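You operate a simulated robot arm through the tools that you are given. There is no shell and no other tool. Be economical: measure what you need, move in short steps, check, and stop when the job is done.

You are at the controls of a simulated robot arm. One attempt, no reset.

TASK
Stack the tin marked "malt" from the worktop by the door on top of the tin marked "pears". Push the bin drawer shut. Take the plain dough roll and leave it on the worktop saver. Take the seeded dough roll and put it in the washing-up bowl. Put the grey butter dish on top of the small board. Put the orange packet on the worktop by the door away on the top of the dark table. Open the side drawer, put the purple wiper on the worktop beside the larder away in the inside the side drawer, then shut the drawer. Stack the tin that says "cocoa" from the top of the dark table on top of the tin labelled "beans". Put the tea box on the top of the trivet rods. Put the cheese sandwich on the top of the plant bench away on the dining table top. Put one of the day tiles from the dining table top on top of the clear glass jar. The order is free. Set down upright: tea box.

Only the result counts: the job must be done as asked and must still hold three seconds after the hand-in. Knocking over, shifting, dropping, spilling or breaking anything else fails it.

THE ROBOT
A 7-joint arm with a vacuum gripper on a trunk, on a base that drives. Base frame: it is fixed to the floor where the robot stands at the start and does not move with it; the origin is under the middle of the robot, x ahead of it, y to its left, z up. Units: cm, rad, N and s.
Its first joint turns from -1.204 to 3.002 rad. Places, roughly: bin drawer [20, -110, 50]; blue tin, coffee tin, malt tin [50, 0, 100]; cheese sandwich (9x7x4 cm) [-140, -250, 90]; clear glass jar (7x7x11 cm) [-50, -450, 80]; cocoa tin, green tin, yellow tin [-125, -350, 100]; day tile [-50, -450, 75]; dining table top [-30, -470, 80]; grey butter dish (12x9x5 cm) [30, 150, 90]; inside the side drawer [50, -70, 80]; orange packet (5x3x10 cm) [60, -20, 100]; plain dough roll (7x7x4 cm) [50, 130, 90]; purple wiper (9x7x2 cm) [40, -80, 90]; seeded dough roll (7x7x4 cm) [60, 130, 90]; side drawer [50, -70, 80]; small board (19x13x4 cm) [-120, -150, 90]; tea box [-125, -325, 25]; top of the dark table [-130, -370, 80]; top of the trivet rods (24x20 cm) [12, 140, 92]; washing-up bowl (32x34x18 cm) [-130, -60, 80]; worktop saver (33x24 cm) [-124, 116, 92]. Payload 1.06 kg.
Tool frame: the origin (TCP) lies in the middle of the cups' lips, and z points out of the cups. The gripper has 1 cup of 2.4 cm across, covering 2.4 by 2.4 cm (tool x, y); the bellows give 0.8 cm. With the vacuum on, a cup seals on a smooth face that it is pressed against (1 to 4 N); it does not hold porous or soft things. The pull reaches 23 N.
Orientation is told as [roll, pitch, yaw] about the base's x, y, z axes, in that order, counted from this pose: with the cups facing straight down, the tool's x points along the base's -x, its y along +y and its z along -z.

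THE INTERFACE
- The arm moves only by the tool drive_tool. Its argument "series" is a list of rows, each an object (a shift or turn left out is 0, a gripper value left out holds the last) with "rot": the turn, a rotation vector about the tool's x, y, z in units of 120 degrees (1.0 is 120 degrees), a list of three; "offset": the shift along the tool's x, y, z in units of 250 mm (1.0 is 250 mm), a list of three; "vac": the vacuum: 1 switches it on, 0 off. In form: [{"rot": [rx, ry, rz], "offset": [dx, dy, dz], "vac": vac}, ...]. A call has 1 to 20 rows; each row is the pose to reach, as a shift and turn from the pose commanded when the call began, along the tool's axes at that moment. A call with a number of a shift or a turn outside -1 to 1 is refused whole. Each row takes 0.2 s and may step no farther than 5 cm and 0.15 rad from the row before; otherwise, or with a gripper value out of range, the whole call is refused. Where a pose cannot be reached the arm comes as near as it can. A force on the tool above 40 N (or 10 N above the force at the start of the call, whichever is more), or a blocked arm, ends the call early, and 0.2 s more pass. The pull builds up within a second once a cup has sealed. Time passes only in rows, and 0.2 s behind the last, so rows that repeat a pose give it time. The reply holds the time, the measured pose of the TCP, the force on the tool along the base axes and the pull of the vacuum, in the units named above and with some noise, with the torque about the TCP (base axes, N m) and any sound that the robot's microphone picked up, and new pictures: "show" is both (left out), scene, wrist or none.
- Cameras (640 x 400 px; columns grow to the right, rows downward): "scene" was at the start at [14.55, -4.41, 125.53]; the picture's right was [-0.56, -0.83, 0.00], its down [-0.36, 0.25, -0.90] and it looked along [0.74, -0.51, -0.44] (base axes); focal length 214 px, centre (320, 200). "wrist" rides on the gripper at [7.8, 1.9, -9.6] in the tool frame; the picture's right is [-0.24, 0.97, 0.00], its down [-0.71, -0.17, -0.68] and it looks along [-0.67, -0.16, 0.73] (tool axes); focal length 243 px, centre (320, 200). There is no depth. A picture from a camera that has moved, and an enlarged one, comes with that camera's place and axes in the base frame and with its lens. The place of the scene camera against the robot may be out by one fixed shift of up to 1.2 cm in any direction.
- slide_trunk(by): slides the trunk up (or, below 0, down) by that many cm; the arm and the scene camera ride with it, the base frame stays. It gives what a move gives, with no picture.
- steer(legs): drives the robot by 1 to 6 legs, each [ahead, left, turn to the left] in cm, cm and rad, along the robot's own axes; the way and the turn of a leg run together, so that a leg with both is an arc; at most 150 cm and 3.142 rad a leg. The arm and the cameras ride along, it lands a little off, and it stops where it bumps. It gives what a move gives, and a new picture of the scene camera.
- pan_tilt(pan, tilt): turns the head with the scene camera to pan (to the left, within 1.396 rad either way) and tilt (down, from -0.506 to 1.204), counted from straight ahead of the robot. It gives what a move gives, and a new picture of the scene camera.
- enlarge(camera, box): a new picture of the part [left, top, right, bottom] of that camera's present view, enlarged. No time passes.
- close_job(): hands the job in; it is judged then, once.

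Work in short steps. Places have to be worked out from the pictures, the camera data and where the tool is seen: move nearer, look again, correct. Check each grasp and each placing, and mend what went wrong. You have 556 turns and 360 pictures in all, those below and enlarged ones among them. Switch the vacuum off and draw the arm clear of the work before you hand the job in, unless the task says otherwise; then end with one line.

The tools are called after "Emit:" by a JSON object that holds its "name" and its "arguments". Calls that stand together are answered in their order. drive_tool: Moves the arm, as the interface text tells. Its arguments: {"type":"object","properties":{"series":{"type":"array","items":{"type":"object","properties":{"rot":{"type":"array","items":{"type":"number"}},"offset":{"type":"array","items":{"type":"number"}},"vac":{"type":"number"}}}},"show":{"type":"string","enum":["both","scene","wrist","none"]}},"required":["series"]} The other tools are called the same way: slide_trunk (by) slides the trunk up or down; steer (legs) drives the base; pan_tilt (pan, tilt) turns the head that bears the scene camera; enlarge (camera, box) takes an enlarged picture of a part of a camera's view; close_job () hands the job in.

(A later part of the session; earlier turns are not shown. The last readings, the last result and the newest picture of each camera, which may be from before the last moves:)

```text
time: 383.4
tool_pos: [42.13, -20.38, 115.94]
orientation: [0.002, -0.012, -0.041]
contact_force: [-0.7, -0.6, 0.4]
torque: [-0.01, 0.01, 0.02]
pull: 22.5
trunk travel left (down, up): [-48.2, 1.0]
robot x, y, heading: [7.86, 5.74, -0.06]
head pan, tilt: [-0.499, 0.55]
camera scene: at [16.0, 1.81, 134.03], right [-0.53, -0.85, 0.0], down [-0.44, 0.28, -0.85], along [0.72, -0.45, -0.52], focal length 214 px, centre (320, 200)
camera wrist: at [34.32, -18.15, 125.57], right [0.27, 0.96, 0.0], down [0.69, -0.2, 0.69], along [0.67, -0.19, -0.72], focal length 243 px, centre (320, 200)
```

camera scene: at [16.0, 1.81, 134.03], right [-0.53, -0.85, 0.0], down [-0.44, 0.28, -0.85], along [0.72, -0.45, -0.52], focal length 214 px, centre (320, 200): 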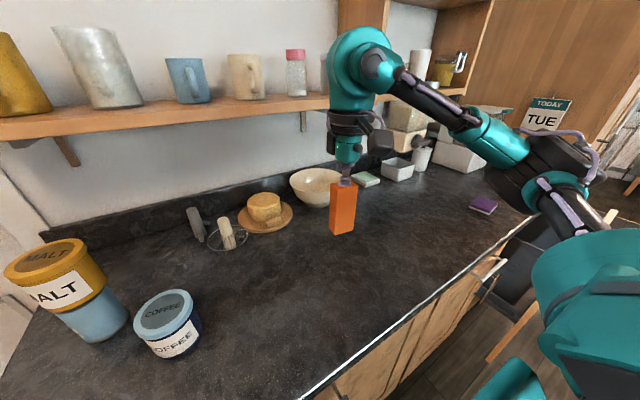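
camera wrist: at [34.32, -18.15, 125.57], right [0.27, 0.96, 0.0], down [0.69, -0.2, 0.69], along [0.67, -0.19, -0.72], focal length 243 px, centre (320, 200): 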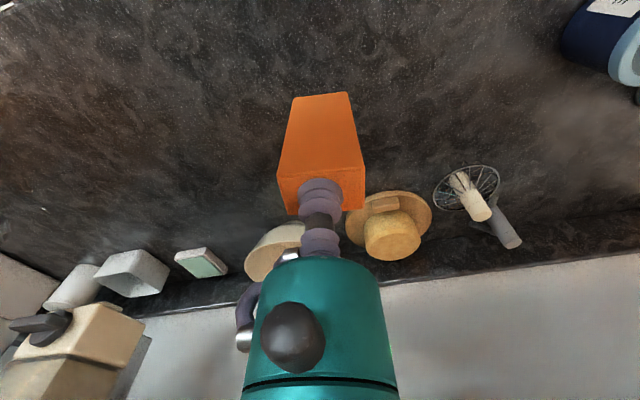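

Packet held. Drive to the dark table.

Emit:
{"name": "steer", "arguments": {"legs": [[-60, 0, 0], [0, 0, -3.08], [0, 150, 0], [0, 150, 0], [0, 95, 0]]}}

Emit:
{"name": "pan_tilt", "arguments": {"pan": -0.2, "tilt": 0.5}}

```text
time: 412.7
tool_pos: [-114.67, -357.55, 115.92]
orientation: [0.001, -0.013, 3.103]
contact_force: [0.4, 0.2, -0.8]
torque: [-0.01, -0.04, -0.04]
pull: 22.9
trunk travel left (down, up): [-48.2, 1.0]
robot x, y, heading: [-79.99, -383.73, 3.08]
head pan, tilt: [-0.499, 0.55]
camera scene: at [-89.24, -378.14, 134.02], right [0.53, 0.85, 0.0], down [0.44, -0.28, -0.85], along [-0.72, 0.45, -0.52], focal length 214 px, centre (320, 200)
```

scene: 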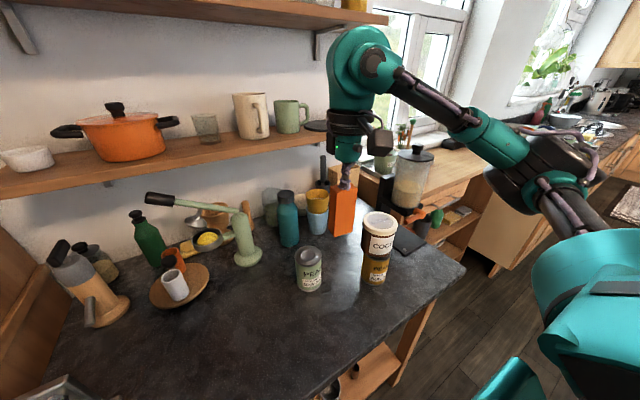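

```text
time: 413.5
tool_pos: [-114.69, -357.52, 115.99]
orientation: [0.001, -0.012, 3.105]
contact_force: [0.8, -0.4, -1.1]
torque: [0.01, 0.01, -0.02]
pull: 22.7
trunk travel left (down, up): [-48.2, 1.0]
robot x, y, heading: [-80.11, -383.73, 3.074]
head pan, tilt: [-0.201, 0.499]
camera scene: at [-90.42, -380.52, 134.48], right [0.26, 0.97, 0.0], down [0.46, -0.12, -0.88], along [-0.85, 0.23, -0.48], focal length 214 px, centre (320, 200)
```

scene: 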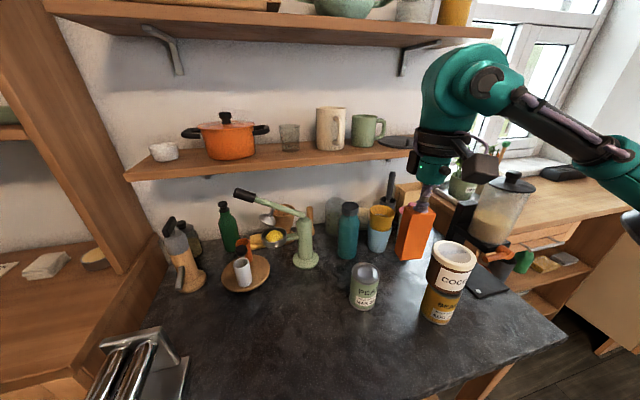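

Arrived; stack intact. Move the packet over the free spot (-112,-371) and lower.

Emit:
{"name": "drive_tool", "arguments": {"series": [{"offset": [0.032, 0.134, 0]}, {"offset": [0.064, 0.268, 0]}, {"offset": [0.096, 0.402, 0]}, {"offset": [0.128, 0.536, 0]}, {"offset": [0.128, 0.536, 0.18]}, {"offset": [0.128, 0.536, 0.34]}, {"offset": [0.128, 0.536, 0.5]}, {"offset": [0.128, 0.536, 0.66]}]}}

```text
time: 415.3
tool_pos: [-112.27, -371.26, 99.34]
orientation: [0.003, -0.014, 3.106]
contact_force: [0.4, 0.7, -0.8]
torque: [-0.02, 0.0, -0.01]
pull: 23.2
trunk travel left (down, up): [-48.2, 1.0]
robot x, y, heading: [-79.84, -383.44, 3.075]
head pan, tilt: [-0.201, 0.499]
camera scene: at [-90.43, -380.52, 134.48], right [0.26, 0.97, 0.0], down [0.46, -0.12, -0.88], along [-0.85, 0.23, -0.48], focal length 214 px, centre (320, 200)
camera wrist: at [-104.44, -373.39, 108.98], right [-0.27, -0.96, 0.0], down [-0.69, 0.2, 0.69], along [-0.67, 0.18, -0.72], focal length 243 px, centre (320, 200)
```

scene: 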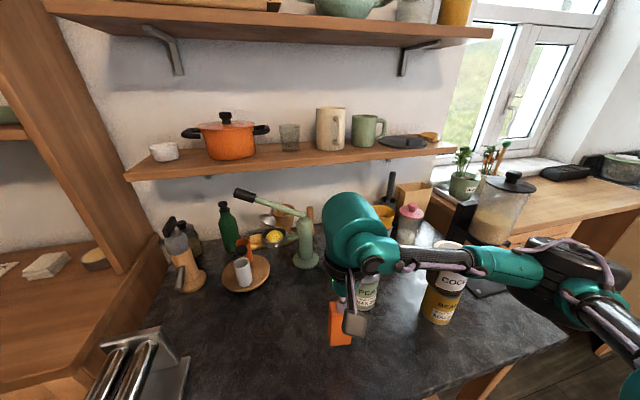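
wrist: 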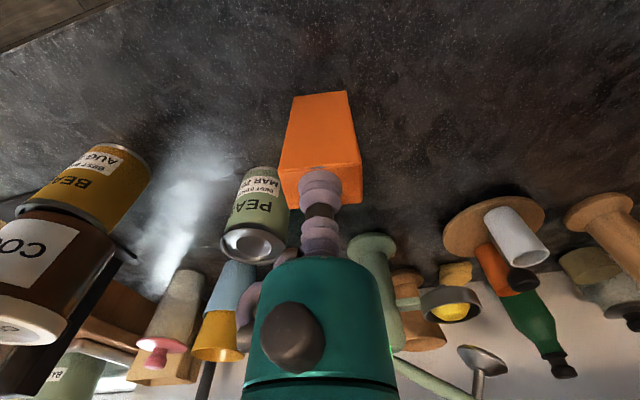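

Emit:
{"name": "drive_tool", "arguments": {"series": [{"offset": [0, 0, 0.1]}, {"offset": [0, 0, 0.14]}, {"offset": [0, 0, 0.16]}, {"offset": [0, 0, 0.178]}, {"offset": [0, 0, 0.194]}, {"offset": [0, 0, 0.21]}, {"offset": [0, 0, 0.225]}, {"offset": [0, 0, 0.24]}], "show": "none"}}

```text
time: 417.1
tool_pos: [-112.24, -371.0, 93.5]
orientation: [0.004, -0.018, 3.106]
contact_force: [-1.3, 0.1, 18.8]
torque: [0.03, -0.05, 0.0]
pull: 22.8
trunk travel left (down, up): [-48.2, 1.0]
robot x, y, heading: [-80.19, -384.21, 3.081]
head pan, tilt: [-0.201, 0.499]
```

Contact. Release and rise.

Emit:
{"name": "drive_tool", "arguments": {"series": [{"offset": [0, 0, -0.008], "vac": 0}, {"offset": [0, 0, -0.012]}, {"offset": [0, 0, -0.012]}, {"offset": [0, 0, -0.012]}, {"offset": [0, 0, -0.012]}, {"offset": [0, 0, -0.05]}, {"offset": [0, 0, -0.2]}, {"offset": [0, 0, -0.38]}, {"offset": [0, 0, -0.56]}, {"offset": [0, 0, -0.74]}, {"offset": [0, 0, -0.9]}], "show": "scene"}}

```text
time: 419.5
tool_pos: [-112.05, -370.97, 115.71]
orientation: [0.003, -0.014, 3.104]
contact_force: [-0.8, -0.2, 0.1]
torque: [-0.02, 0.0, 0.0]
pull: 0.1
trunk travel left (down, up): [-48.2, 1.0]
robot x, y, heading: [-80.02, -383.6, 3.081]
head pan, tilt: [-0.201, 0.499]
camera scene: at [-90.4, -380.55, 134.48], right [0.26, 0.97, 0.0], down [0.46, -0.12, -0.88], along [-0.85, 0.23, -0.48], focal length 214 px, centre (320, 200)
```

scene: 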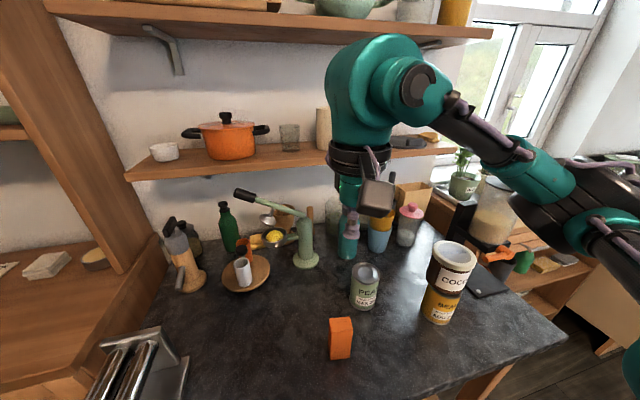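

Packet stands on the dark table. Now go to the drawers: back off, drive to y≈-95, turn to face +x.

Emit:
{"name": "steer", "arguments": {"legs": [[-40, 0, 0], [9, -150, 0], [9, -140, 0], [0, 0, -3.08]]}}

Emit:
{"name": "pan_tilt", "arguments": {"pan": 0.0, "tilt": 0.6}}

```text
refused: leg 2 is longer than a leg can be; nothing moved
```

```text
time: 420.2
tool_pos: [-112.1, -370.9, 115.71]
orientation: [0.001, -0.013, 3.105]
contact_force: [-0.8, 1.0, 0.0]
torque: [0.02, 0.0, 0.02]
pull: 0.0
trunk travel left (down, up): [-48.2, 1.0]
robot x, y, heading: [-79.97, -383.94, 3.084]
head pan, tilt: [0.0, 0.6]
camera scene: at [-90.45, -382.34, 133.57], right [0.06, 1.0, 0.0], down [0.56, -0.03, -0.83], along [-0.82, 0.05, -0.56], focal length 214 px, centre (320, 200)
```

scene: 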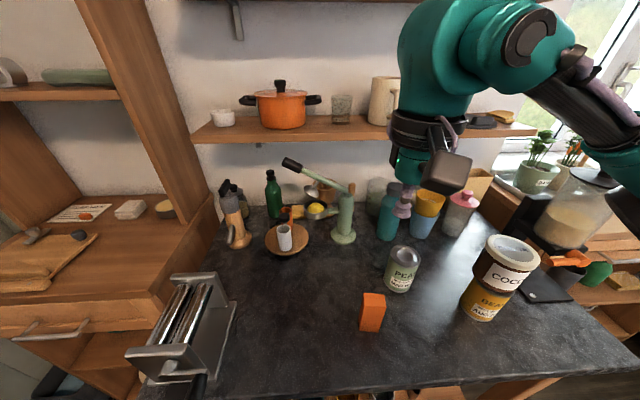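

Emit:
{"name": "steer", "arguments": {"legs": [[-40, 0, 0], [8, -145, 0], [8, -145, 0], [0, 0, -3.08]]}}

Emit:
{"name": "pan_tilt", "arguments": {"pan": 0.0, "tilt": 0.6}}

```text
time: 443.6
tool_pos: [-7.62, -107.06, 115.76]
orientation: [0.002, -0.013, 0.022]
contact_force: [-0.3, -0.1, 1.0]
torque: [-0.05, 0.02, 0.0]
pull: 0.2
trunk travel left (down, up): [-48.2, 1.0]
robot x, y, heading: [-40.52, -96.42, -0.004]
head pan, tilt: [0.0, 0.6]
camera scene: at [-30.67, -95.35, 133.57], right [0.0, -1.0, 0.0], down [-0.56, 0.0, -0.83], along [0.83, 0.0, -0.56], focal length 214 px, centre (320, 200)
```

scene: 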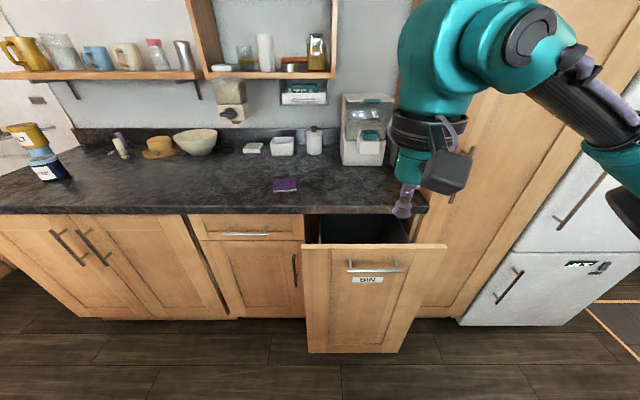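

```text
time: 444.2
tool_pos: [-7.46, -107.04, 115.81]
orientation: [0.001, -0.011, 0.022]
contact_force: [0.3, -0.1, -0.5]
torque: [-0.01, 0.0, 0.02]
pull: 0.1
trunk travel left (down, up): [-48.2, 1.0]
robot x, y, heading: [-40.15, -96.09, -0.003]
head pan, tilt: [0.0, 0.6]
camera scene: at [-30.66, -95.35, 133.57], right [0.0, -1.0, 0.0], down [-0.56, 0.0, -0.83], along [0.83, 0.0, -0.56], focal length 214 px, centre (320, 200)
```

scene: 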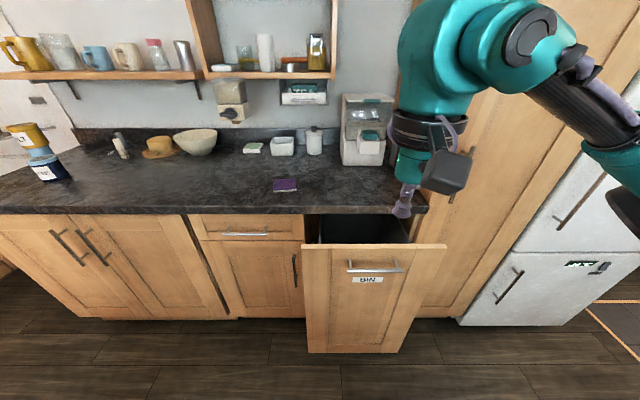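

Bin drawer stands ~12 cm open (panel at x≈15.5, y -90..-133). Back off, tilt the tool horizontal again.

Emit:
{"name": "steer", "arguments": {"legs": [[-14, 0, 0]]}}

Emit:
{"name": "drive_tool", "arguments": {"series": [{"rot": [0, -0.0682, 0], "offset": [-0.08, 0, -0.02]}, {"rot": [0, -0.1364, 0], "offset": [-0.16, 0, -0.04]}, {"rot": [0, -0.2046, 0], "offset": [-0.24, 0, -0.06]}, {"rot": [0, -0.2728, 0], "offset": [-0.32, 0, -0.06]}, {"rot": [0, -0.341, 0], "offset": [-0.4, 0, -0.04]}, {"rot": [0, -0.4092, 0], "offset": [-0.48, 0, -0.02]}, {"rot": [0, -0.4774, 0], "offset": [-0.54, 0, 0]}, {"rot": [0, -0.5456, 0], "offset": [-0.6, 0, 0.04]}, {"rot": [0, -0.6138, 0], "offset": [-0.66, 0, 0.08]}, {"rot": [0, -0.682, 0], "offset": [-0.72, 0, 0.14]}, {"rot": [0, -0.75, 0], "offset": [-0.78, 0, 0.2]}], "show": "scene"}}

```text
time: 445.5
tool_pos: [-21.2, -107.1, 115.73]
orientation: [0.001, -0.012, 0.023]
contact_force: [-0.1, -0.4, 0.3]
torque: [0.02, -0.02, 0.02]
pull: 0.1
trunk travel left (down, up): [-48.2, 1.0]
robot x, y, heading: [-53.85, -96.12, -0.001]
head pan, tilt: [0.0, 0.6]
camera scene: at [-44.35, -95.32, 133.58], right [0.0, -1.0, 0.0], down [-0.56, 0.0, -0.83], along [0.83, 0.0, -0.56], focal length 214 px, centre (320, 200)
```

scene: 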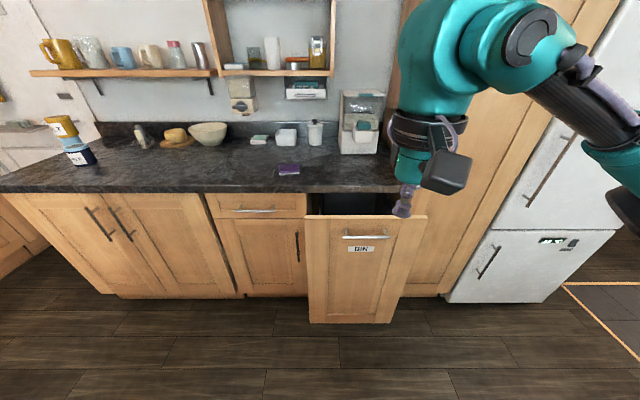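

```text
time: 447.9
tool_pos: [-1.5, -106.57, 110.85]
orientation: [3.045, -1.559, -3.026]
contact_force: [-0.5, -0.2, 0.2]
torque: [0.01, -0.02, -0.02]
pull: 0.1
trunk travel left (down, up): [-48.2, 1.0]
robot x, y, heading: [-54.18, -96.04, -0.004]
head pan, tilt: [0.0, 0.6]
camera scene: at [-44.24, -95.31, 133.57], right [0.0, -1.0, 0.0], down [-0.56, 0.0, -0.83], along [0.83, 0.0, -0.56], focal length 214 px, centre (320, 200)
```

scene: 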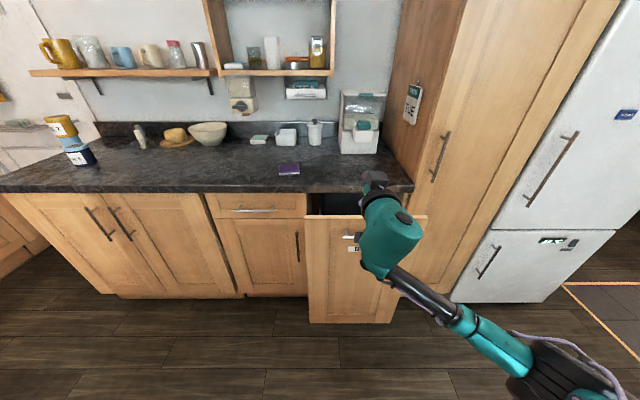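

Horizontal again. Lower the trunk 40 and shift right 5 to centre on the bin panel.

Emit:
{"name": "slide_trunk", "arguments": {"by": -40}}

Emit:
{"name": "steer", "arguments": {"legs": [[0, -5.5, 0]]}}

```text
time: 451.7
tool_pos: [-1.64, -106.56, 70.97]
orientation: [3.005, -1.559, -2.982]
contact_force: [0.4, -0.3, -0.7]
torque: [-0.01, 0.0, -0.02]
pull: 0.0
trunk travel left (down, up): [-8.2, 41.0]
robot x, y, heading: [-53.62, -96.17, -0.009]
head pan, tilt: [0.0, 0.6]
```

```text
time: 452.7
tool_pos: [-1.65, -111.99, 70.99]
orientation: [2.99, -1.558, -2.97]
contact_force: [1.0, 0.4, 0.1]
torque: [-0.01, 0.0, -0.02]
pull: 0.1
trunk travel left (down, up): [-8.2, 41.0]
robot x, y, heading: [-54.32, -101.31, 0.002]
head pan, tilt: [0.0, 0.6]
camera scene: at [-28.62, -100.77, 90.46], right [0.0, -1.0, 0.0], down [-0.56, 0.0, -0.83], along [0.83, 0.0, -0.56], focal length 214 px, centre (320, 200)
```

scene: 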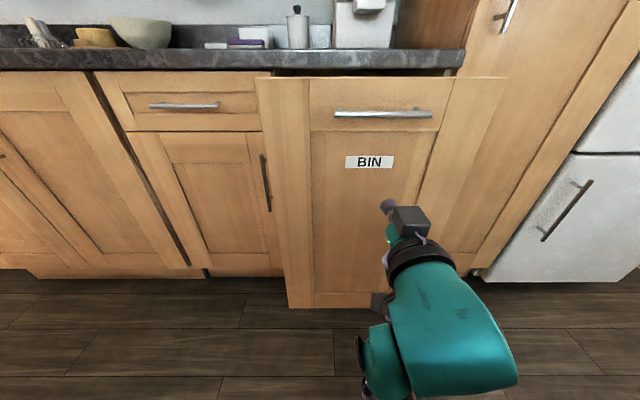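

Lower the tool to z≈62, approach the panel.

Emit:
{"name": "drive_tool", "arguments": {"series": [{"offset": [0.18, 0, 0]}, {"offset": [0.36, 0, 0]}, {"offset": [0.36, 0, 0.18]}, {"offset": [0.36, 0, 0.36]}, {"offset": [0.36, 0, 0.5]}], "show": "scene"}}

```text
time: 453.3
tool_pos: [1.0, -112.81, 71.37]
orientation: [-2.779, -1.327, 2.802]
contact_force: [0.1, 0.8, -0.6]
torque: [-0.01, -0.02, 0.01]
pull: 0.0
trunk travel left (down, up): [-8.2, 41.0]
robot x, y, heading: [-54.02, -101.48, -0.001]
head pan, tilt: [0.0, 0.6]
stopped in row 3: the arm was blocked; the commanded pose is now the measured one
camera scene: at [-28.68, -100.77, 90.61], right [0.0, -1.0, 0.0], down [-0.56, 0.0, -0.83], along [0.83, 0.0, -0.56], focal length 214 px, centre (320, 200)
```

scene: 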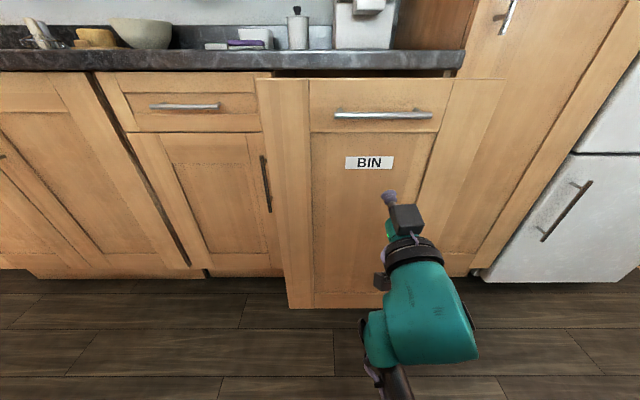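

Blocked when lowering (arm geometry). Go back up and level; push at z≈73 instead.

Emit:
{"name": "drive_tool", "arguments": {"series": [{"offset": [-0.06, 0, -0.05], "rot": [0, -0.05, 0]}, {"offset": [-0.1, 0, -0.1], "rot": [0, -0.11, 0]}], "show": "none"}}

```text
time: 454.0
tool_pos: [-1.67, -112.99, 76.84]
orientation: [-2.725, -0.94, 2.797]
contact_force: [0.5, -0.4, 0.5]
torque: [-0.01, 0.0, 0.05]
pull: 0.1
trunk travel left (down, up): [-8.2, 41.0]
robot x, y, heading: [-54.12, -101.65, -0.003]
head pan, tilt: [0.0, 0.6]
stopped in row 2: the arm was blocked; the commanded pose is now the measured one
```

I rotated the wrong way (tool now points up). Rotate back the other way.

Emit:
{"name": "drive_tool", "arguments": {"series": [{"rot": [0, 0.06, 0]}, {"rot": [0, 0.12, 0]}, {"rot": [0, 0.18, 0]}, {"rot": [0, 0.24, 0]}, {"rot": [0, 0.3, 0]}], "show": "scene"}}

```text
time: 455.2
tool_pos: [-1.69, -113.01, 76.76]
orientation: [-1.4, -1.326, 1.395]
contact_force: [-0.4, -0.2, 0.4]
torque: [0.0, -0.04, -0.01]
pull: 0.0
trunk travel left (down, up): [-8.2, 41.0]
robot x, y, heading: [-53.83, -101.29, -0.004]
head pan, tilt: [0.0, 0.6]
camera scene: at [-28.61, -100.78, 90.45], right [0.0, -1.0, 0.0], down [-0.56, 0.0, -0.83], along [0.83, 0.0, -0.56], focal length 214 px, centre (320, 200)
```

scene: 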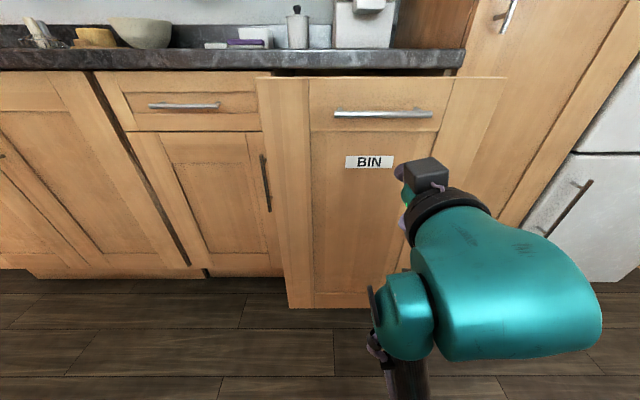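

Tool is horizontal again at z≈77 (handle bar at ≈81.6). Lower 3.5 cm and advance to the panel.

Emit:
{"name": "drive_tool", "arguments": {"series": [{"offset": [0.14, 0, 0]}, {"offset": [0.14, 0, 0.16]}, {"offset": [0.14, 0, 0.32]}, {"offset": [0.14, 0, 0.48]}]}}

```text
time: 456.2
tool_pos: [10.09, -113.74, 72.89]
orientation: [-1.403, -1.33, 1.396]
contact_force: [0.0, 0.2, 0.2]
torque: [0.02, 0.03, -0.01]
pull: 0.0
trunk travel left (down, up): [-8.2, 41.0]
robot x, y, heading: [-54.11, -101.2, -0.004]
head pan, tilt: [0.0, 0.6]
camera scene: at [-28.62, -100.78, 90.46], right [0.0, -1.0, 0.0], down [-0.56, 0.0, -0.83], along [0.83, 0.0, -0.56], focal length 214 px, centre (320, 200)
camera wrist: at [0.28, -113.72, 65.4], right [0.01, 1.0, 0.0], down [-0.66, 0.01, 0.76], along [0.76, -0.01, 0.66], focal length 243 px, centre (320, 200)
```

scene: 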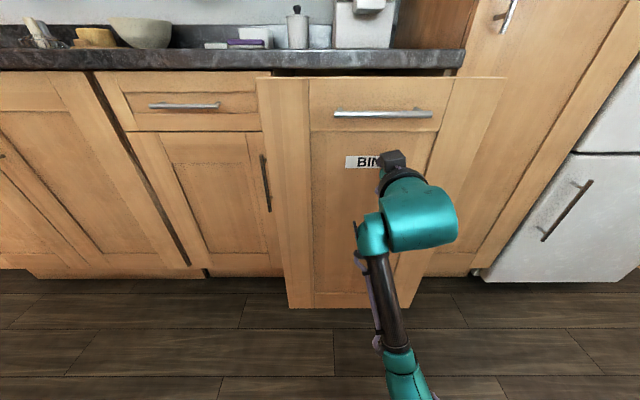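
wrist: 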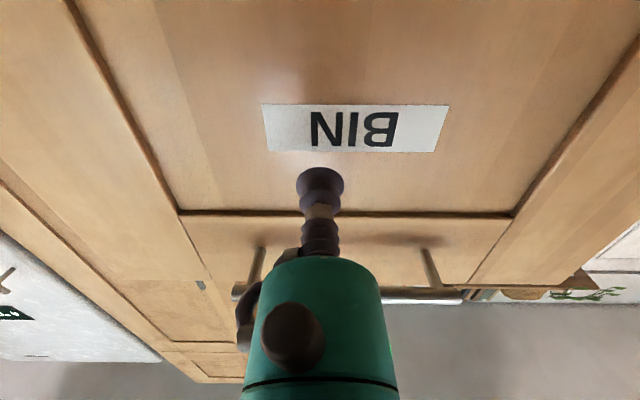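

Push the panel in steadily.

Emit:
{"name": "drive_tool", "arguments": {"series": [{"offset": [0, 0, 0.08]}, {"offset": [0, 0, 0.14]}, {"offset": [0, 0, 0.19]}, {"offset": [0, 0, 0.24]}, {"offset": [0, 0, 0.29]}, {"offset": [0, 0, 0.34]}, {"offset": [0, 0, 0.39]}, {"offset": [0, 0, 0.44]}, {"offset": [0, 0, 0.49]}, {"offset": [0, 0, 0.54]}, {"offset": [0, 0, 0.59]}, {"offset": [0, 0, 0.63]}, {"offset": [0, 0, 0.67]}], "show": "scene"}}

```text
time: 459.0
tool_pos: [26.99, -114.22, 72.21]
orientation: [-1.403, -1.327, 1.394]
contact_force: [-0.7, 0.4, -0.5]
torque: [0.0, 0.04, 0.0]
pull: 0.0
trunk travel left (down, up): [-8.2, 41.0]
robot x, y, heading: [-54.22, -101.43, -0.004]
head pan, tilt: [0.0, 0.6]
camera scene: at [-28.61, -100.78, 90.45], right [0.0, -1.0, 0.0], down [-0.56, 0.0, -0.83], along [0.83, 0.0, -0.56], focal length 214 px, centre (320, 200)
```

scene: 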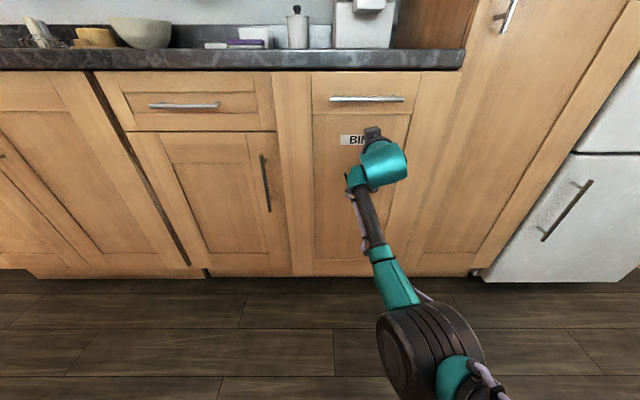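

Nearly flush; push a bit more until force rises.

Emit:
{"name": "drive_tool", "arguments": {"series": [{"offset": [0, 0, 0.02]}, {"offset": [0, 0, 0.04]}, {"offset": [0, 0, 0.06]}, {"offset": [0, 0, 0.08]}, {"offset": [0, 0, 0.1]}, {"offset": [0, 0, 0.12]}], "show": "scene"}}

```text
time: 460.4
tool_pos: [29.97, -114.23, 72.06]
orientation: [-1.406, -1.328, 1.4]
contact_force: [0.4, 0.2, 0.3]
torque: [0.01, 0.0, 0.03]
pull: 0.1
trunk travel left (down, up): [-8.2, 41.0]
robot x, y, heading: [-54.11, -101.64, 0.001]
head pan, tilt: [0.0, 0.6]
camera scene: at [-28.61, -100.77, 90.45], right [0.0, -1.0, 0.0], down [-0.56, 0.0, -0.83], along [0.83, 0.0, -0.56], focal length 214 px, centre (320, 200)
```

scene: 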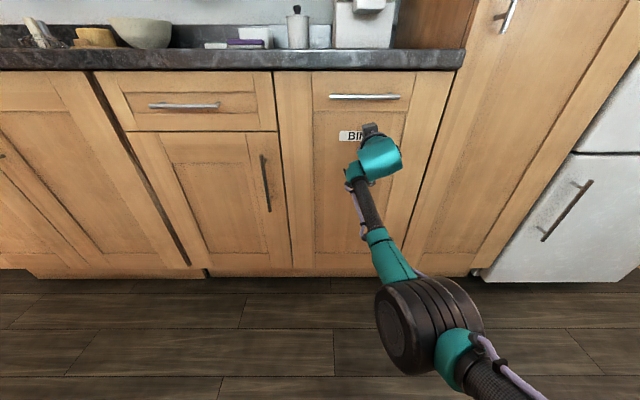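

Emit:
{"name": "drive_tool", "arguments": {"series": [{"offset": [0, 0, 0.02]}, {"offset": [0, 0, 0.04]}, {"offset": [0, 0, 0.06]}, {"offset": [0, 0, 0.08]}, {"offset": [0, 0, 0.1]}], "show": "none"}}

Emit:
{"name": "enlarge", "arguments": {"camera": "scene", "box": [200, 50, 500, 290]}}

```text
time: 461.2
tool_pos: [30.97, -114.21, 71.99]
orientation: [-1.394, -1.326, 1.387]
contact_force: [-28.6, 0.1, -0.6]
torque: [-0.02, 0.0, 0.02]
pull: 0.0
trunk travel left (down, up): [-8.2, 41.0]
robot x, y, heading: [-53.42, -101.48, -0.008]
head pan, tilt: [0.0, 0.6]
stopped in row 3: the force on the tool passed its limit (the readings are from after the stop); the commanded pose is now the measured one
```

```text
1.67 times, centred on (350, 170) of scene
camera zoom: at [-28.92, -100.8, 90.53], right [0.0, -1.0, 0.0], down [-0.56, 0.0, -0.83], along [0.83, 0.0, -0.56], focal length 358 px, centre (270, 250)
```

zoom: 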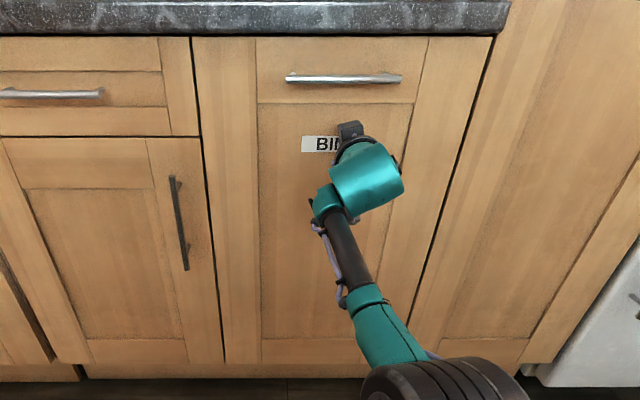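

Bin drawer is shut (28 N at the stop). Retreat and move left to the side drawer (centre y≈-68); its bottom rail at z≈76.

Emit:
{"name": "drive_tool", "arguments": {"series": [{"offset": [0, 0, -0.15]}, {"offset": [0, 0, -0.33]}, {"offset": [0, 0, -0.5]}], "show": "none"}}

Emit:
{"name": "steer", "arguments": {"legs": [[0, 46, 0]]}}

Emit:
{"name": "drive_tool", "arguments": {"series": [{"offset": [-0.08, 0, 0.0]}, {"offset": [-0.16, 0, 0.0]}]}}

```text
time: 462.0
tool_pos: [18.63, -114.1, 72.34]
orientation: [-1.375, -1.326, 1.367]
contact_force: [-0.5, -0.1, 0.7]
torque: [0.0, 0.02, 0.02]
pull: 0.1
trunk travel left (down, up): [-8.2, 41.0]
robot x, y, heading: [-53.75, -101.39, -0.002]
head pan, tilt: [0.0, 0.6]
```

```text
time: 464.7
tool_pos: [18.74, -69.18, 72.29]
orientation: [-1.382, -1.328, 1.369]
contact_force: [-0.1, 0.6, -0.2]
torque: [-0.02, -0.02, 0.0]
pull: 0.0
trunk travel left (down, up): [-8.2, 41.0]
robot x, y, heading: [-53.71, -56.25, -0.006]
head pan, tilt: [0.0, 0.6]
camera scene: at [-28.45, -55.64, 90.46], right [-0.01, -1.0, 0.0], down [-0.56, 0.0, -0.83], along [0.83, -0.01, -0.56], focal length 214 px, centre (320, 200)
```

scene: 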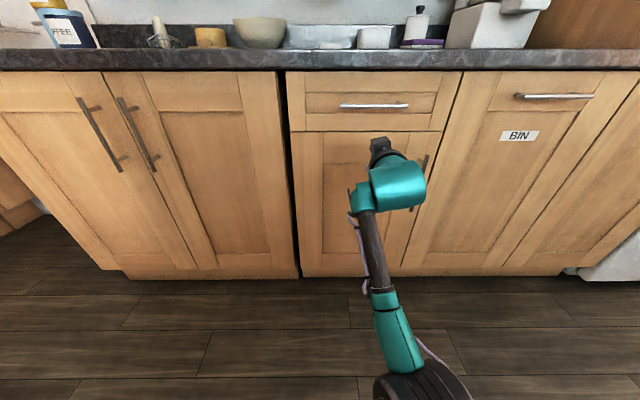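

```text
time: 465.3
tool_pos: [19.13, -68.24, 76.19]
orientation: [-1.378, -1.327, 1.366]
contact_force: [0.8, -0.1, 0.7]
torque: [-0.03, 0.03, -0.02]
pull: 0.0
trunk travel left (down, up): [-8.2, 41.0]
robot x, y, heading: [-53.52, -56.29, -0.003]
head pan, tilt: [0.0, 0.6]
camera scene: at [-28.45, -55.64, 90.46], right [-0.01, -1.0, 0.0], down [-0.56, 0.0, -0.83], along [0.83, -0.01, -0.56], focal length 214 px, centre (320, 200)
camera wrist: at [9.07, -68.09, 68.69], right [0.02, 1.0, 0.0], down [-0.65, 0.01, 0.76], along [0.76, -0.01, 0.65], focal length 243 px, centre (320, 200)
```

scene: 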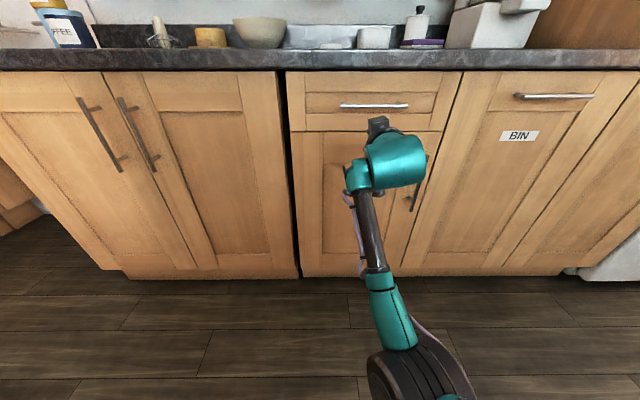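
wrist: 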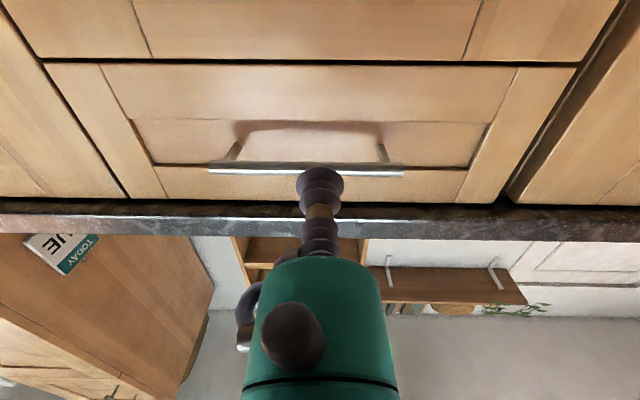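

Bottom rail centre at z≈75.1. Advance to it with vacuum on.

Emit:
{"name": "drive_tool", "arguments": {"series": [{"offset": [0.02, 0, 0.15], "vac": 1}, {"offset": [0.025, 0, 0.3]}, {"offset": [0.025, 0, 0.38]}, {"offset": [0.025, 0, 0.4]}, {"offset": [0.025, 0, 0.415]}, {"offset": [0.025, 0, 0.43]}, {"offset": [0.025, 0, 0.445]}, {"offset": [0.025, 0, 0.458]}], "show": "wrist"}}

```text
time: 467.1
tool_pos: [30.3, -68.68, 75.03]
orientation: [-1.378, -1.324, 1.365]
contact_force: [-16.5, -0.9, -6.8]
torque: [-0.29, -0.12, 0.11]
pull: 23.3
trunk travel left (down, up): [-8.2, 41.0]
robot x, y, heading: [-53.67, -56.3, -0.005]
head pan, tilt: [0.0, 0.6]
camera wrist: at [20.31, -68.45, 67.59], right [0.02, 1.0, 0.0], down [-0.65, 0.01, 0.76], along [0.76, -0.01, 0.65], focal length 243 px, centre (320, 200)
```

wrist: 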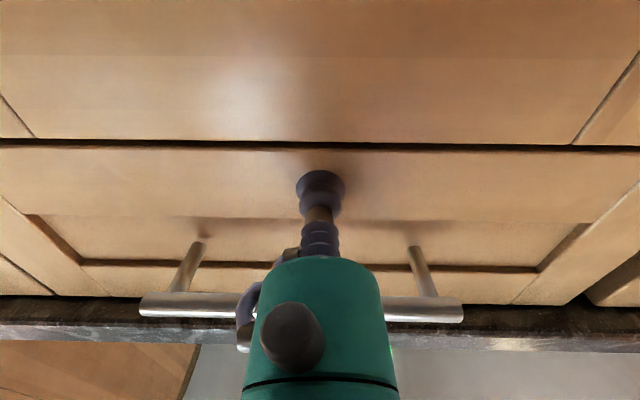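

Sealed. Pull the drawer open slowly.

Emit:
{"name": "drive_tool", "arguments": {"series": [{"offset": [0, 0, -0.03]}, {"offset": [0.002, 0, -0.06]}, {"offset": [0.004, 0, -0.1]}, {"offset": [0.006, 0, -0.14]}, {"offset": [0.008, 0, -0.18]}, {"offset": [0.01, 0, -0.22]}, {"offset": [0.012, 0, -0.26]}, {"offset": [0.014, 0, -0.3]}, {"offset": [0.016, 0, -0.35]}, {"offset": [0.018, 0, -0.4]}, {"offset": [0.02, 0, -0.45]}, {"offset": [0.022, 0, -0.5]}, {"offset": [0.024, 0, -0.55]}, {"offset": [0.026, 0, -0.6]}, {"offset": [0.028, 0, -0.65]}, {"offset": [0.03, 0, -0.7]}, {"offset": [0.032, 0, -0.75]}, {"offset": [0.034, 0, -0.8]}], "show": "scene"}}

```text
time: 470.9
tool_pos: [10.55, -68.5, 75.14]
orientation: [-1.377, -1.326, 1.365]
contact_force: [-0.2, -3.4, -9.2]
torque: [0.1, -0.11, 0.03]
pull: 22.8
trunk travel left (down, up): [-8.2, 41.0]
robot x, y, heading: [-53.82, -55.98, -0.009]
head pan, tilt: [0.0, 0.6]
camera scene: at [-28.39, -55.67, 90.44], right [-0.01, -1.0, 0.0], down [-0.57, 0.0, -0.82], along [0.82, -0.01, -0.57], focal length 214 px, centre (320, 200)
```

scene: 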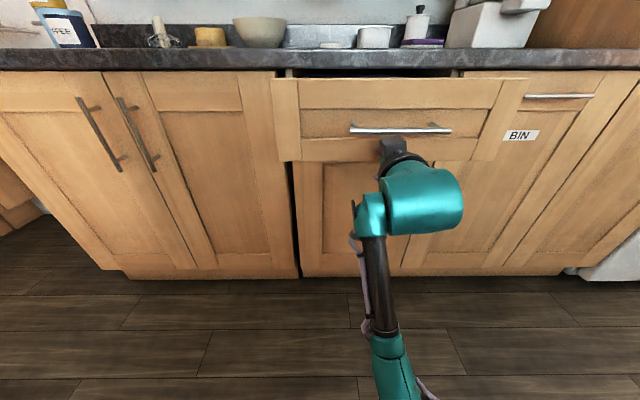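

Drawer is 20 cm open. Pull another 8 cm for room.

Emit:
{"name": "drive_tool", "arguments": {"series": [{"offset": [0.002, 0, -0.05]}, {"offset": [0.004, 0, -0.1]}, {"offset": [0.006, 0, -0.15]}, {"offset": [0.008, 0, -0.2]}, {"offset": [0.01, 0, -0.25]}, {"offset": [0.012, 0, -0.3]}, {"offset": [0.014, 0, -0.34]}], "show": "none"}}

```text
time: 472.5
tool_pos: [1.71, -68.5, 75.27]
orientation: [-1.39, -1.326, 1.376]
contact_force: [1.2, -12.0, -0.7]
torque: [0.02, -0.05, 0.08]
pull: 23.2
trunk travel left (down, up): [-8.2, 41.0]
robot x, y, heading: [-53.54, -56.51, -0.008]
head pan, tilt: [0.0, 0.6]
```

Open ~28 cm. Release vacuum and back off.

Emit:
{"name": "drive_tool", "arguments": {"series": [{"vac": 0}, {"offset": [0, 0, 0]}, {"offset": [0, 0, 0]}, {"offset": [0, 0, 0]}, {"offset": [0, 0, -0.04]}, {"offset": [0, 0, -0.15]}, {"offset": [0, 0, -0.3]}], "show": "none"}}

Emit:
{"name": "steer", "arguments": {"legs": [[-10, 0, 0]]}}

Emit:
{"name": "slide_trunk", "arguments": {"by": 40}}

```text
time: 474.1
tool_pos: [-3.17, -68.32, 75.5]
orientation: [-1.381, -1.327, 1.369]
contact_force: [0.4, 0.1, -0.1]
torque: [-0.01, 0.01, 0.0]
pull: 0.1
out of reach, approached as far as the arm can: row 7
trunk travel left (down, up): [-8.2, 41.0]
robot x, y, heading: [-53.54, -56.25, -0.008]
head pan, tilt: [0.0, 0.6]
```

```text
time: 475.3
tool_pos: [-12.85, -68.2, 75.47]
orientation: [-1.383, -1.327, 1.371]
contact_force: [-0.1, 0.3, -0.1]
torque: [0.01, 0.0, 0.02]
pull: 0.1
trunk travel left (down, up): [-8.2, 41.0]
robot x, y, heading: [-63.45, -56.32, -0.002]
head pan, tilt: [0.0, 0.6]
camera scene: at [-38.33, -55.57, 90.45], right [-0.01, -1.0, 0.0], down [-0.56, 0.0, -0.83], along [0.82, -0.01, -0.56], focal length 214 px, centre (320, 200)
```

scene: 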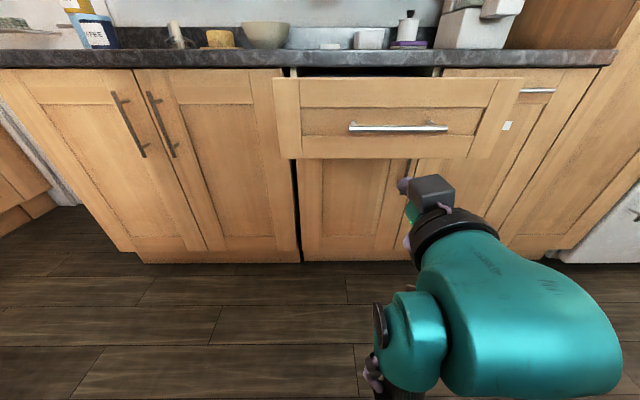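

```text
time: 479.1
tool_pos: [-12.98, -68.23, 115.52]
orientation: [-1.381, -1.326, 1.368]
contact_force: [0.5, -0.6, -0.2]
torque: [0.01, -0.03, -0.02]
pull: 0.2
trunk travel left (down, up): [-48.2, 1.0]
robot x, y, heading: [-63.7, -56.07, -0.009]
head pan, tilt: [0.0, 0.6]
```

Back to tool-down.

Emit:
{"name": "drive_tool", "arguments": {"series": [{"rot": [0, 0.0682, 0], "offset": [-0.02, 0, -0.05]}, {"rot": [0, 0.1364, 0], "offset": [-0.04, 0, -0.1]}, {"rot": [0, 0.2046, 0], "offset": [-0.06, 0, -0.15]}, {"rot": [0, 0.2728, 0], "offset": [-0.06, 0, -0.2]}, {"rot": [0, 0.341, 0], "offset": [-0.06, 0, -0.25]}, {"rot": [0, 0.4092, 0], "offset": [-0.06, 0, -0.3]}, {"rot": [0, 0.4774, 0], "offset": [-0.06, 0, -0.35]}, {"rot": [0, 0.5456, 0], "offset": [-0.06, 0, -0.4]}, {"rot": [0, 0.6138, 0], "offset": [-0.06, 0, -0.45]}, {"rot": [0, 0.682, 0], "offset": [-0.06, 0, -0.5]}, {"rot": [0, 0.73, 0], "offset": [-0.06, 0, -0.5]}], "show": "scene"}}

```text
time: 481.5
tool_pos: [-8.6, -68.66, 118.12]
orientation: [-0.223, -0.018, -0.015]
contact_force: [-0.1, 0.7, -0.5]
torque: [-0.13, -0.04, 0.01]
pull: 0.2
out of reach, approached as far as the arm can: row 5, 6, 7, 8, 9, 10, 11
trunk travel left (down, up): [-48.2, 1.0]
robot x, y, heading: [-63.37, -56.13, -0.01]
head pan, tilt: [0.0, 0.6]
camera scene: at [-54.25, -55.22, 133.65], right [-0.01, -1.0, 0.0], down [-0.56, 0.0, -0.83], along [0.83, -0.01, -0.56], focal length 214 px, centre (320, 200)
```

scene: 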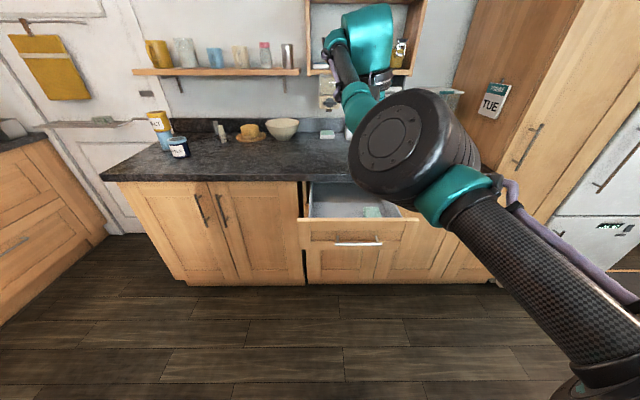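

The arm took a different elbow branch; level the tool and move toward front-right to see whether it normalises.

Emit:
{"name": "drive_tool", "arguments": {"series": [{"rot": [-0.053, 0.004, 0], "offset": [-0.08, -0.1, 0]}, {"rot": [-0.1065, 0.0086, 0], "offset": [-0.16, -0.2, 0]}, {"rot": [-0.1065, 0.0086, 0], "offset": [-0.24, -0.34, 0]}, {"rot": [-0.1065, 0.0086, 0], "offset": [-0.3, -0.5, 0]}, {"rot": [-0.1065, 0.0086, 0], "offset": [-0.36, -0.66, 0]}], "show": "scene"}}

```text
time: 482.7
tool_pos: [-7.97, -79.38, 119.92]
orientation: [-0.019, 0.022, -0.01]
contact_force: [0.3, 0.0, 0.4]
torque: [-0.02, -0.01, 0.02]
pull: 0.0
out of reach, approached as far as the arm can: row 1, 2, 3, 4, 5
trunk travel left (down, up): [-48.2, 1.0]
robot x, y, heading: [-63.68, -56.3, -0.006]
head pan, tilt: [0.0, 0.6]
camera scene: at [-53.99, -55.48, 133.57], right [-0.01, -1.0, 0.0], down [-0.56, 0.0, -0.83], along [0.83, -0.01, -0.56], focal length 214 px, centre (320, 200)
```

scene: 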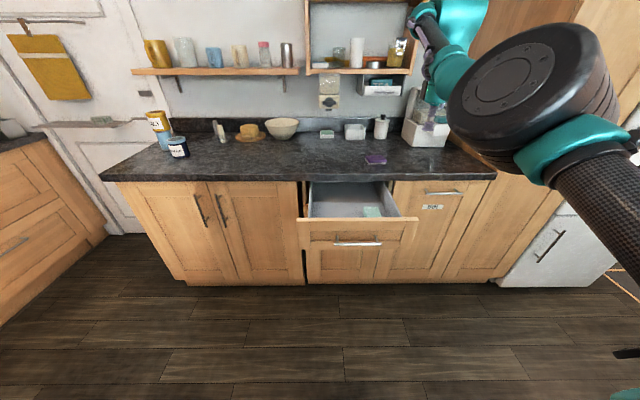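

It was simply at full extension (r≈60). Draw the tool in.

Emit:
{"name": "drive_tool", "arguments": {"series": [{"offset": [0.15, 0, 0]}, {"offset": [0.3, -0.05, 0]}, {"offset": [0.45, -0.1, 0]}, {"offset": [0.6, -0.15, 0]}], "show": "scene"}}

```text
time: 483.7
tool_pos: [-7.95, -79.16, 119.88]
orientation: [-0.018, 0.024, -0.011]
contact_force: [0.1, -0.3, -0.3]
torque: [0.04, -0.01, -0.01]
pull: 0.2
out of reach, approached as far as the arm can: row 1, 2, 3, 4
trunk travel left (down, up): [-48.2, 1.0]
robot x, y, heading: [-63.66, -56.0, -0.007]
head pan, tilt: [0.0, 0.6]
camera scene: at [-53.97, -55.46, 133.57], right [-0.01, -1.0, 0.0], down [-0.56, 0.0, -0.83], along [0.83, -0.01, -0.56], focal length 214 px, centre (320, 200)
```

scene: 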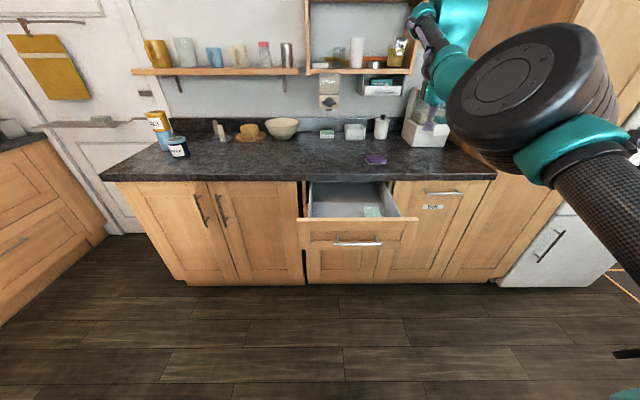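

Probably a joint-limit branch near the front azimuth. Move the tool to the right (more negative azimuth) along the outer arc.

Emit:
{"name": "drive_tool", "arguments": {"series": [{"offset": [0.03, -0.18, 0]}, {"offset": [0.09, -0.36, 0]}, {"offset": [0.18, -0.53, 0]}, {"offset": [0.28, -0.69, 0]}, {"offset": [0.4, -0.84, 0]}], "show": "scene"}}

```text
time: 484.9
tool_pos: [-18.16, -100.05, 120.88]
orientation: [-0.017, 0.022, -0.011]
contact_force: [0.5, 1.1, 0.5]
torque: [0.01, 0.02, -0.02]
pull: 0.1
trunk travel left (down, up): [-48.2, 1.0]
robot x, y, heading: [-63.89, -55.87, -0.008]
head pan, tilt: [0.0, 0.6]
camera scene: at [-54.01, -55.5, 133.58], right [-0.01, -1.0, 0.0], down [-0.56, 0.0, -0.83], along [0.83, -0.01, -0.56], focal length 214 px, centre (320, 200)
```

scene: 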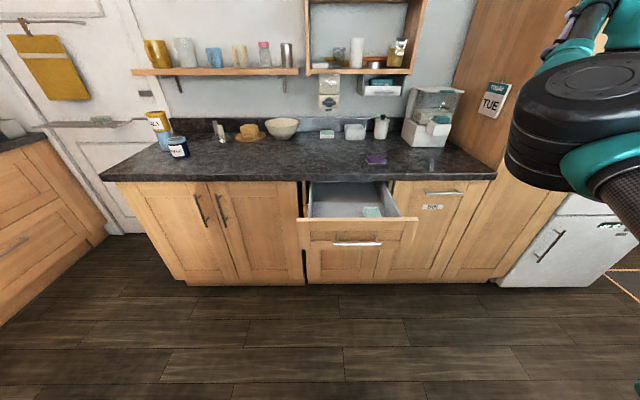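

Now draw in along the diagonal.

Emit:
{"name": "drive_tool", "arguments": {"series": [{"offset": [0.12, 0.11, 0]}, {"offset": [0.24, 0.22, 0]}, {"offset": [0.36, 0.33, 0]}, {"offset": [0.47, 0.44, 0]}], "show": "none"}}

Emit:
{"name": "pan_tilt", "arguments": {"pan": -0.7, "tilt": 0.3}}

```text
time: 485.9
tool_pos: [-28.44, -90.47, 121.13]
orientation: [-0.019, 0.022, -0.012]
contact_force: [-0.3, -0.3, -0.6]
torque: [0.02, -0.01, -0.03]
pull: 0.0
out of reach, approached as far as the arm can: row 4
trunk travel left (down, up): [-48.2, 1.0]
robot x, y, heading: [-63.75, -56.18, -0.004]
head pan, tilt: [0.0, 0.6]
```

```text
time: 487.0
tool_pos: [-28.4, -90.41, 121.1]
orientation: [-0.018, 0.023, -0.011]
contact_force: [0.9, 0.6, -0.5]
torque: [-0.01, 0.01, 0.0]
pull: 0.0
trunk travel left (down, up): [-48.2, 1.0]
robot x, y, heading: [-63.79, -56.51, -0.006]
head pan, tilt: [-0.7, 0.3]
camera scene: at [-55.71, -61.45, 136.32], right [-0.65, -0.76, 0.0], down [-0.23, 0.19, -0.96], along [0.73, -0.62, -0.3], focal length 214 px, centre (320, 200)
```

scene: 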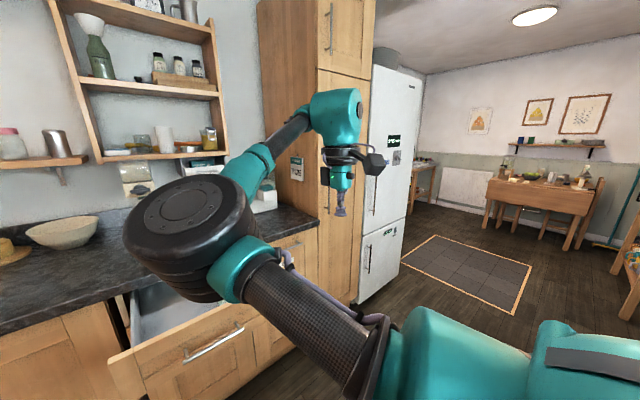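

The elbow has flipped to the left side, which is usable. Test the reach at r≈62 and z≈97 here in free space.

Emit:
{"name": "drive_tool", "arguments": {"series": [{"offset": [-0.06, -0.06, 0.16]}, {"offset": [-0.12, -0.12, 0.32]}, {"offset": [-0.18, -0.18, 0.48]}, {"offset": [-0.24, -0.24, 0.64]}, {"offset": [-0.32, -0.32, 0.8]}, {"offset": [-0.4, -0.4, 0.96]}], "show": "none"}}

```text
time: 488.4
tool_pos: [-18.96, -101.04, 97.03]
orientation: [-0.016, 0.022, -0.009]
contact_force: [1.2, -1.0, -0.1]
torque: [0.02, 0.02, 0.0]
pull: 0.0
trunk travel left (down, up): [-48.2, 1.0]
robot x, y, heading: [-63.93, -56.08, -0.009]
head pan, tilt: [-0.7, 0.3]
```

Reach is fine. Draw in to r≈50, raise to z≈112, and drive to (-17,-56).

Emit:
{"name": "drive_tool", "arguments": {"series": [{"offset": [0.1, 0.1, -0.14]}, {"offset": [0.2, 0.2, -0.28]}, {"offset": [0.28, 0.28, -0.42]}, {"offset": [0.34, 0.34, -0.56]}], "show": "none"}}

Emit:
{"name": "steer", "arguments": {"legs": [[46, 0, 0]]}}

Emit:
{"name": "pan_tilt", "arguments": {"pan": -0.4, "tilt": 0.6}}

Emit:
{"name": "drive_tool", "arguments": {"series": [{"offset": [0, 0, 0]}], "show": "wrist"}}

```text
time: 489.4
tool_pos: [-27.2, -92.22, 111.22]
orientation: [-0.017, 0.022, -0.011]
contact_force: [-0.1, 0.4, -0.8]
torque: [-0.02, -0.01, -0.03]
pull: 0.0
trunk travel left (down, up): [-48.2, 1.0]
robot x, y, heading: [-63.59, -55.62, -0.006]
head pan, tilt: [-0.7, 0.3]
```

```text
time: 492.2
tool_pos: [19.95, -92.61, 111.14]
orientation: [-0.016, 0.022, -0.009]
contact_force: [0.2, -0.5, 0.6]
torque: [0.0, 0.02, 0.01]
pull: 0.0
trunk travel left (down, up): [-48.2, 1.0]
robot x, y, heading: [-16.33, -56.21, -0.005]
head pan, tilt: [-0.7, 0.3]
camera scene: at [-8.62, -61.82, 136.32], right [-0.65, -0.76, 0.0], down [-0.23, 0.19, -0.96], along [0.73, -0.62, -0.3], focal length 214 px, centre (320, 200)
```

scene: 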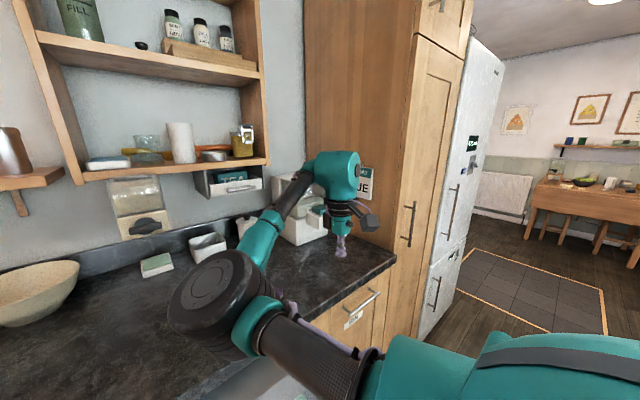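

```text
time: 493.0
tool_pos: [19.98, -92.75, 111.07]
orientation: [-0.016, 0.022, -0.01]
contact_force: [0.7, 0.2, -0.3]
torque: [-0.01, 0.0, 0.05]
pull: 0.0
trunk travel left (down, up): [-48.2, 1.0]
robot x, y, heading: [-16.89, -56.33, -0.006]
head pan, tilt: [-0.4, 0.6]
camera scene: at [-7.65, -59.26, 133.58], right [-0.4, -0.92, 0.0], down [-0.52, 0.22, -0.83], along [0.76, -0.33, -0.56], focal length 214 px, centre (320, 200)
```

scene: 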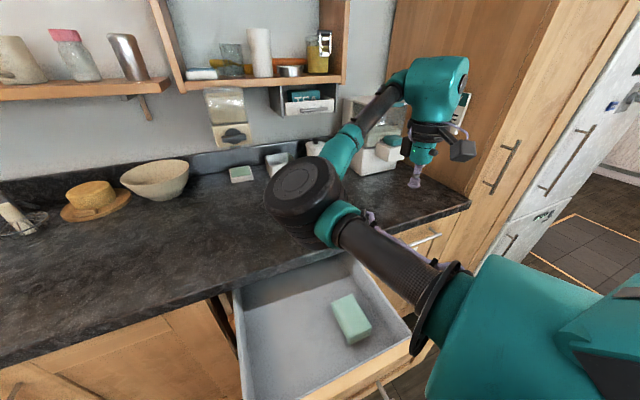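

```text
time: 493.4
tool_pos: [19.98, -92.62, 111.09]
orientation: [-0.017, 0.024, -0.011]
contact_force: [0.4, -0.5, -0.7]
torque: [0.02, 0.02, -0.03]
pull: 0.1
trunk travel left (down, up): [-48.2, 1.0]
robot x, y, heading: [-16.58, -56.53, -0.01]
head pan, tilt: [-0.4, 0.6]
camera wrist: at [12.23, -90.47, 120.97], right [0.25, 0.97, -0.02], down [0.72, -0.17, 0.67], along [0.65, -0.18, -0.74], focal length 243 px, centre (320, 200)
```

wrist: 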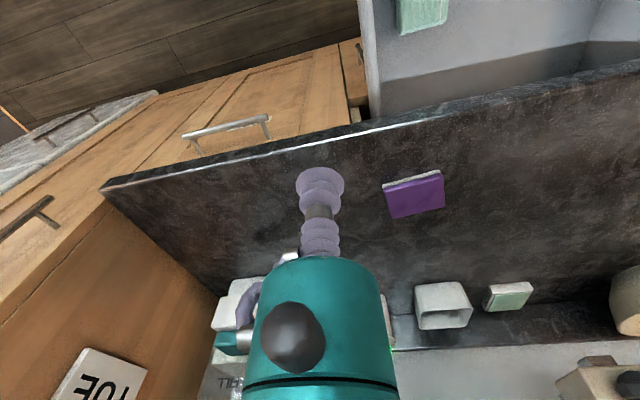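

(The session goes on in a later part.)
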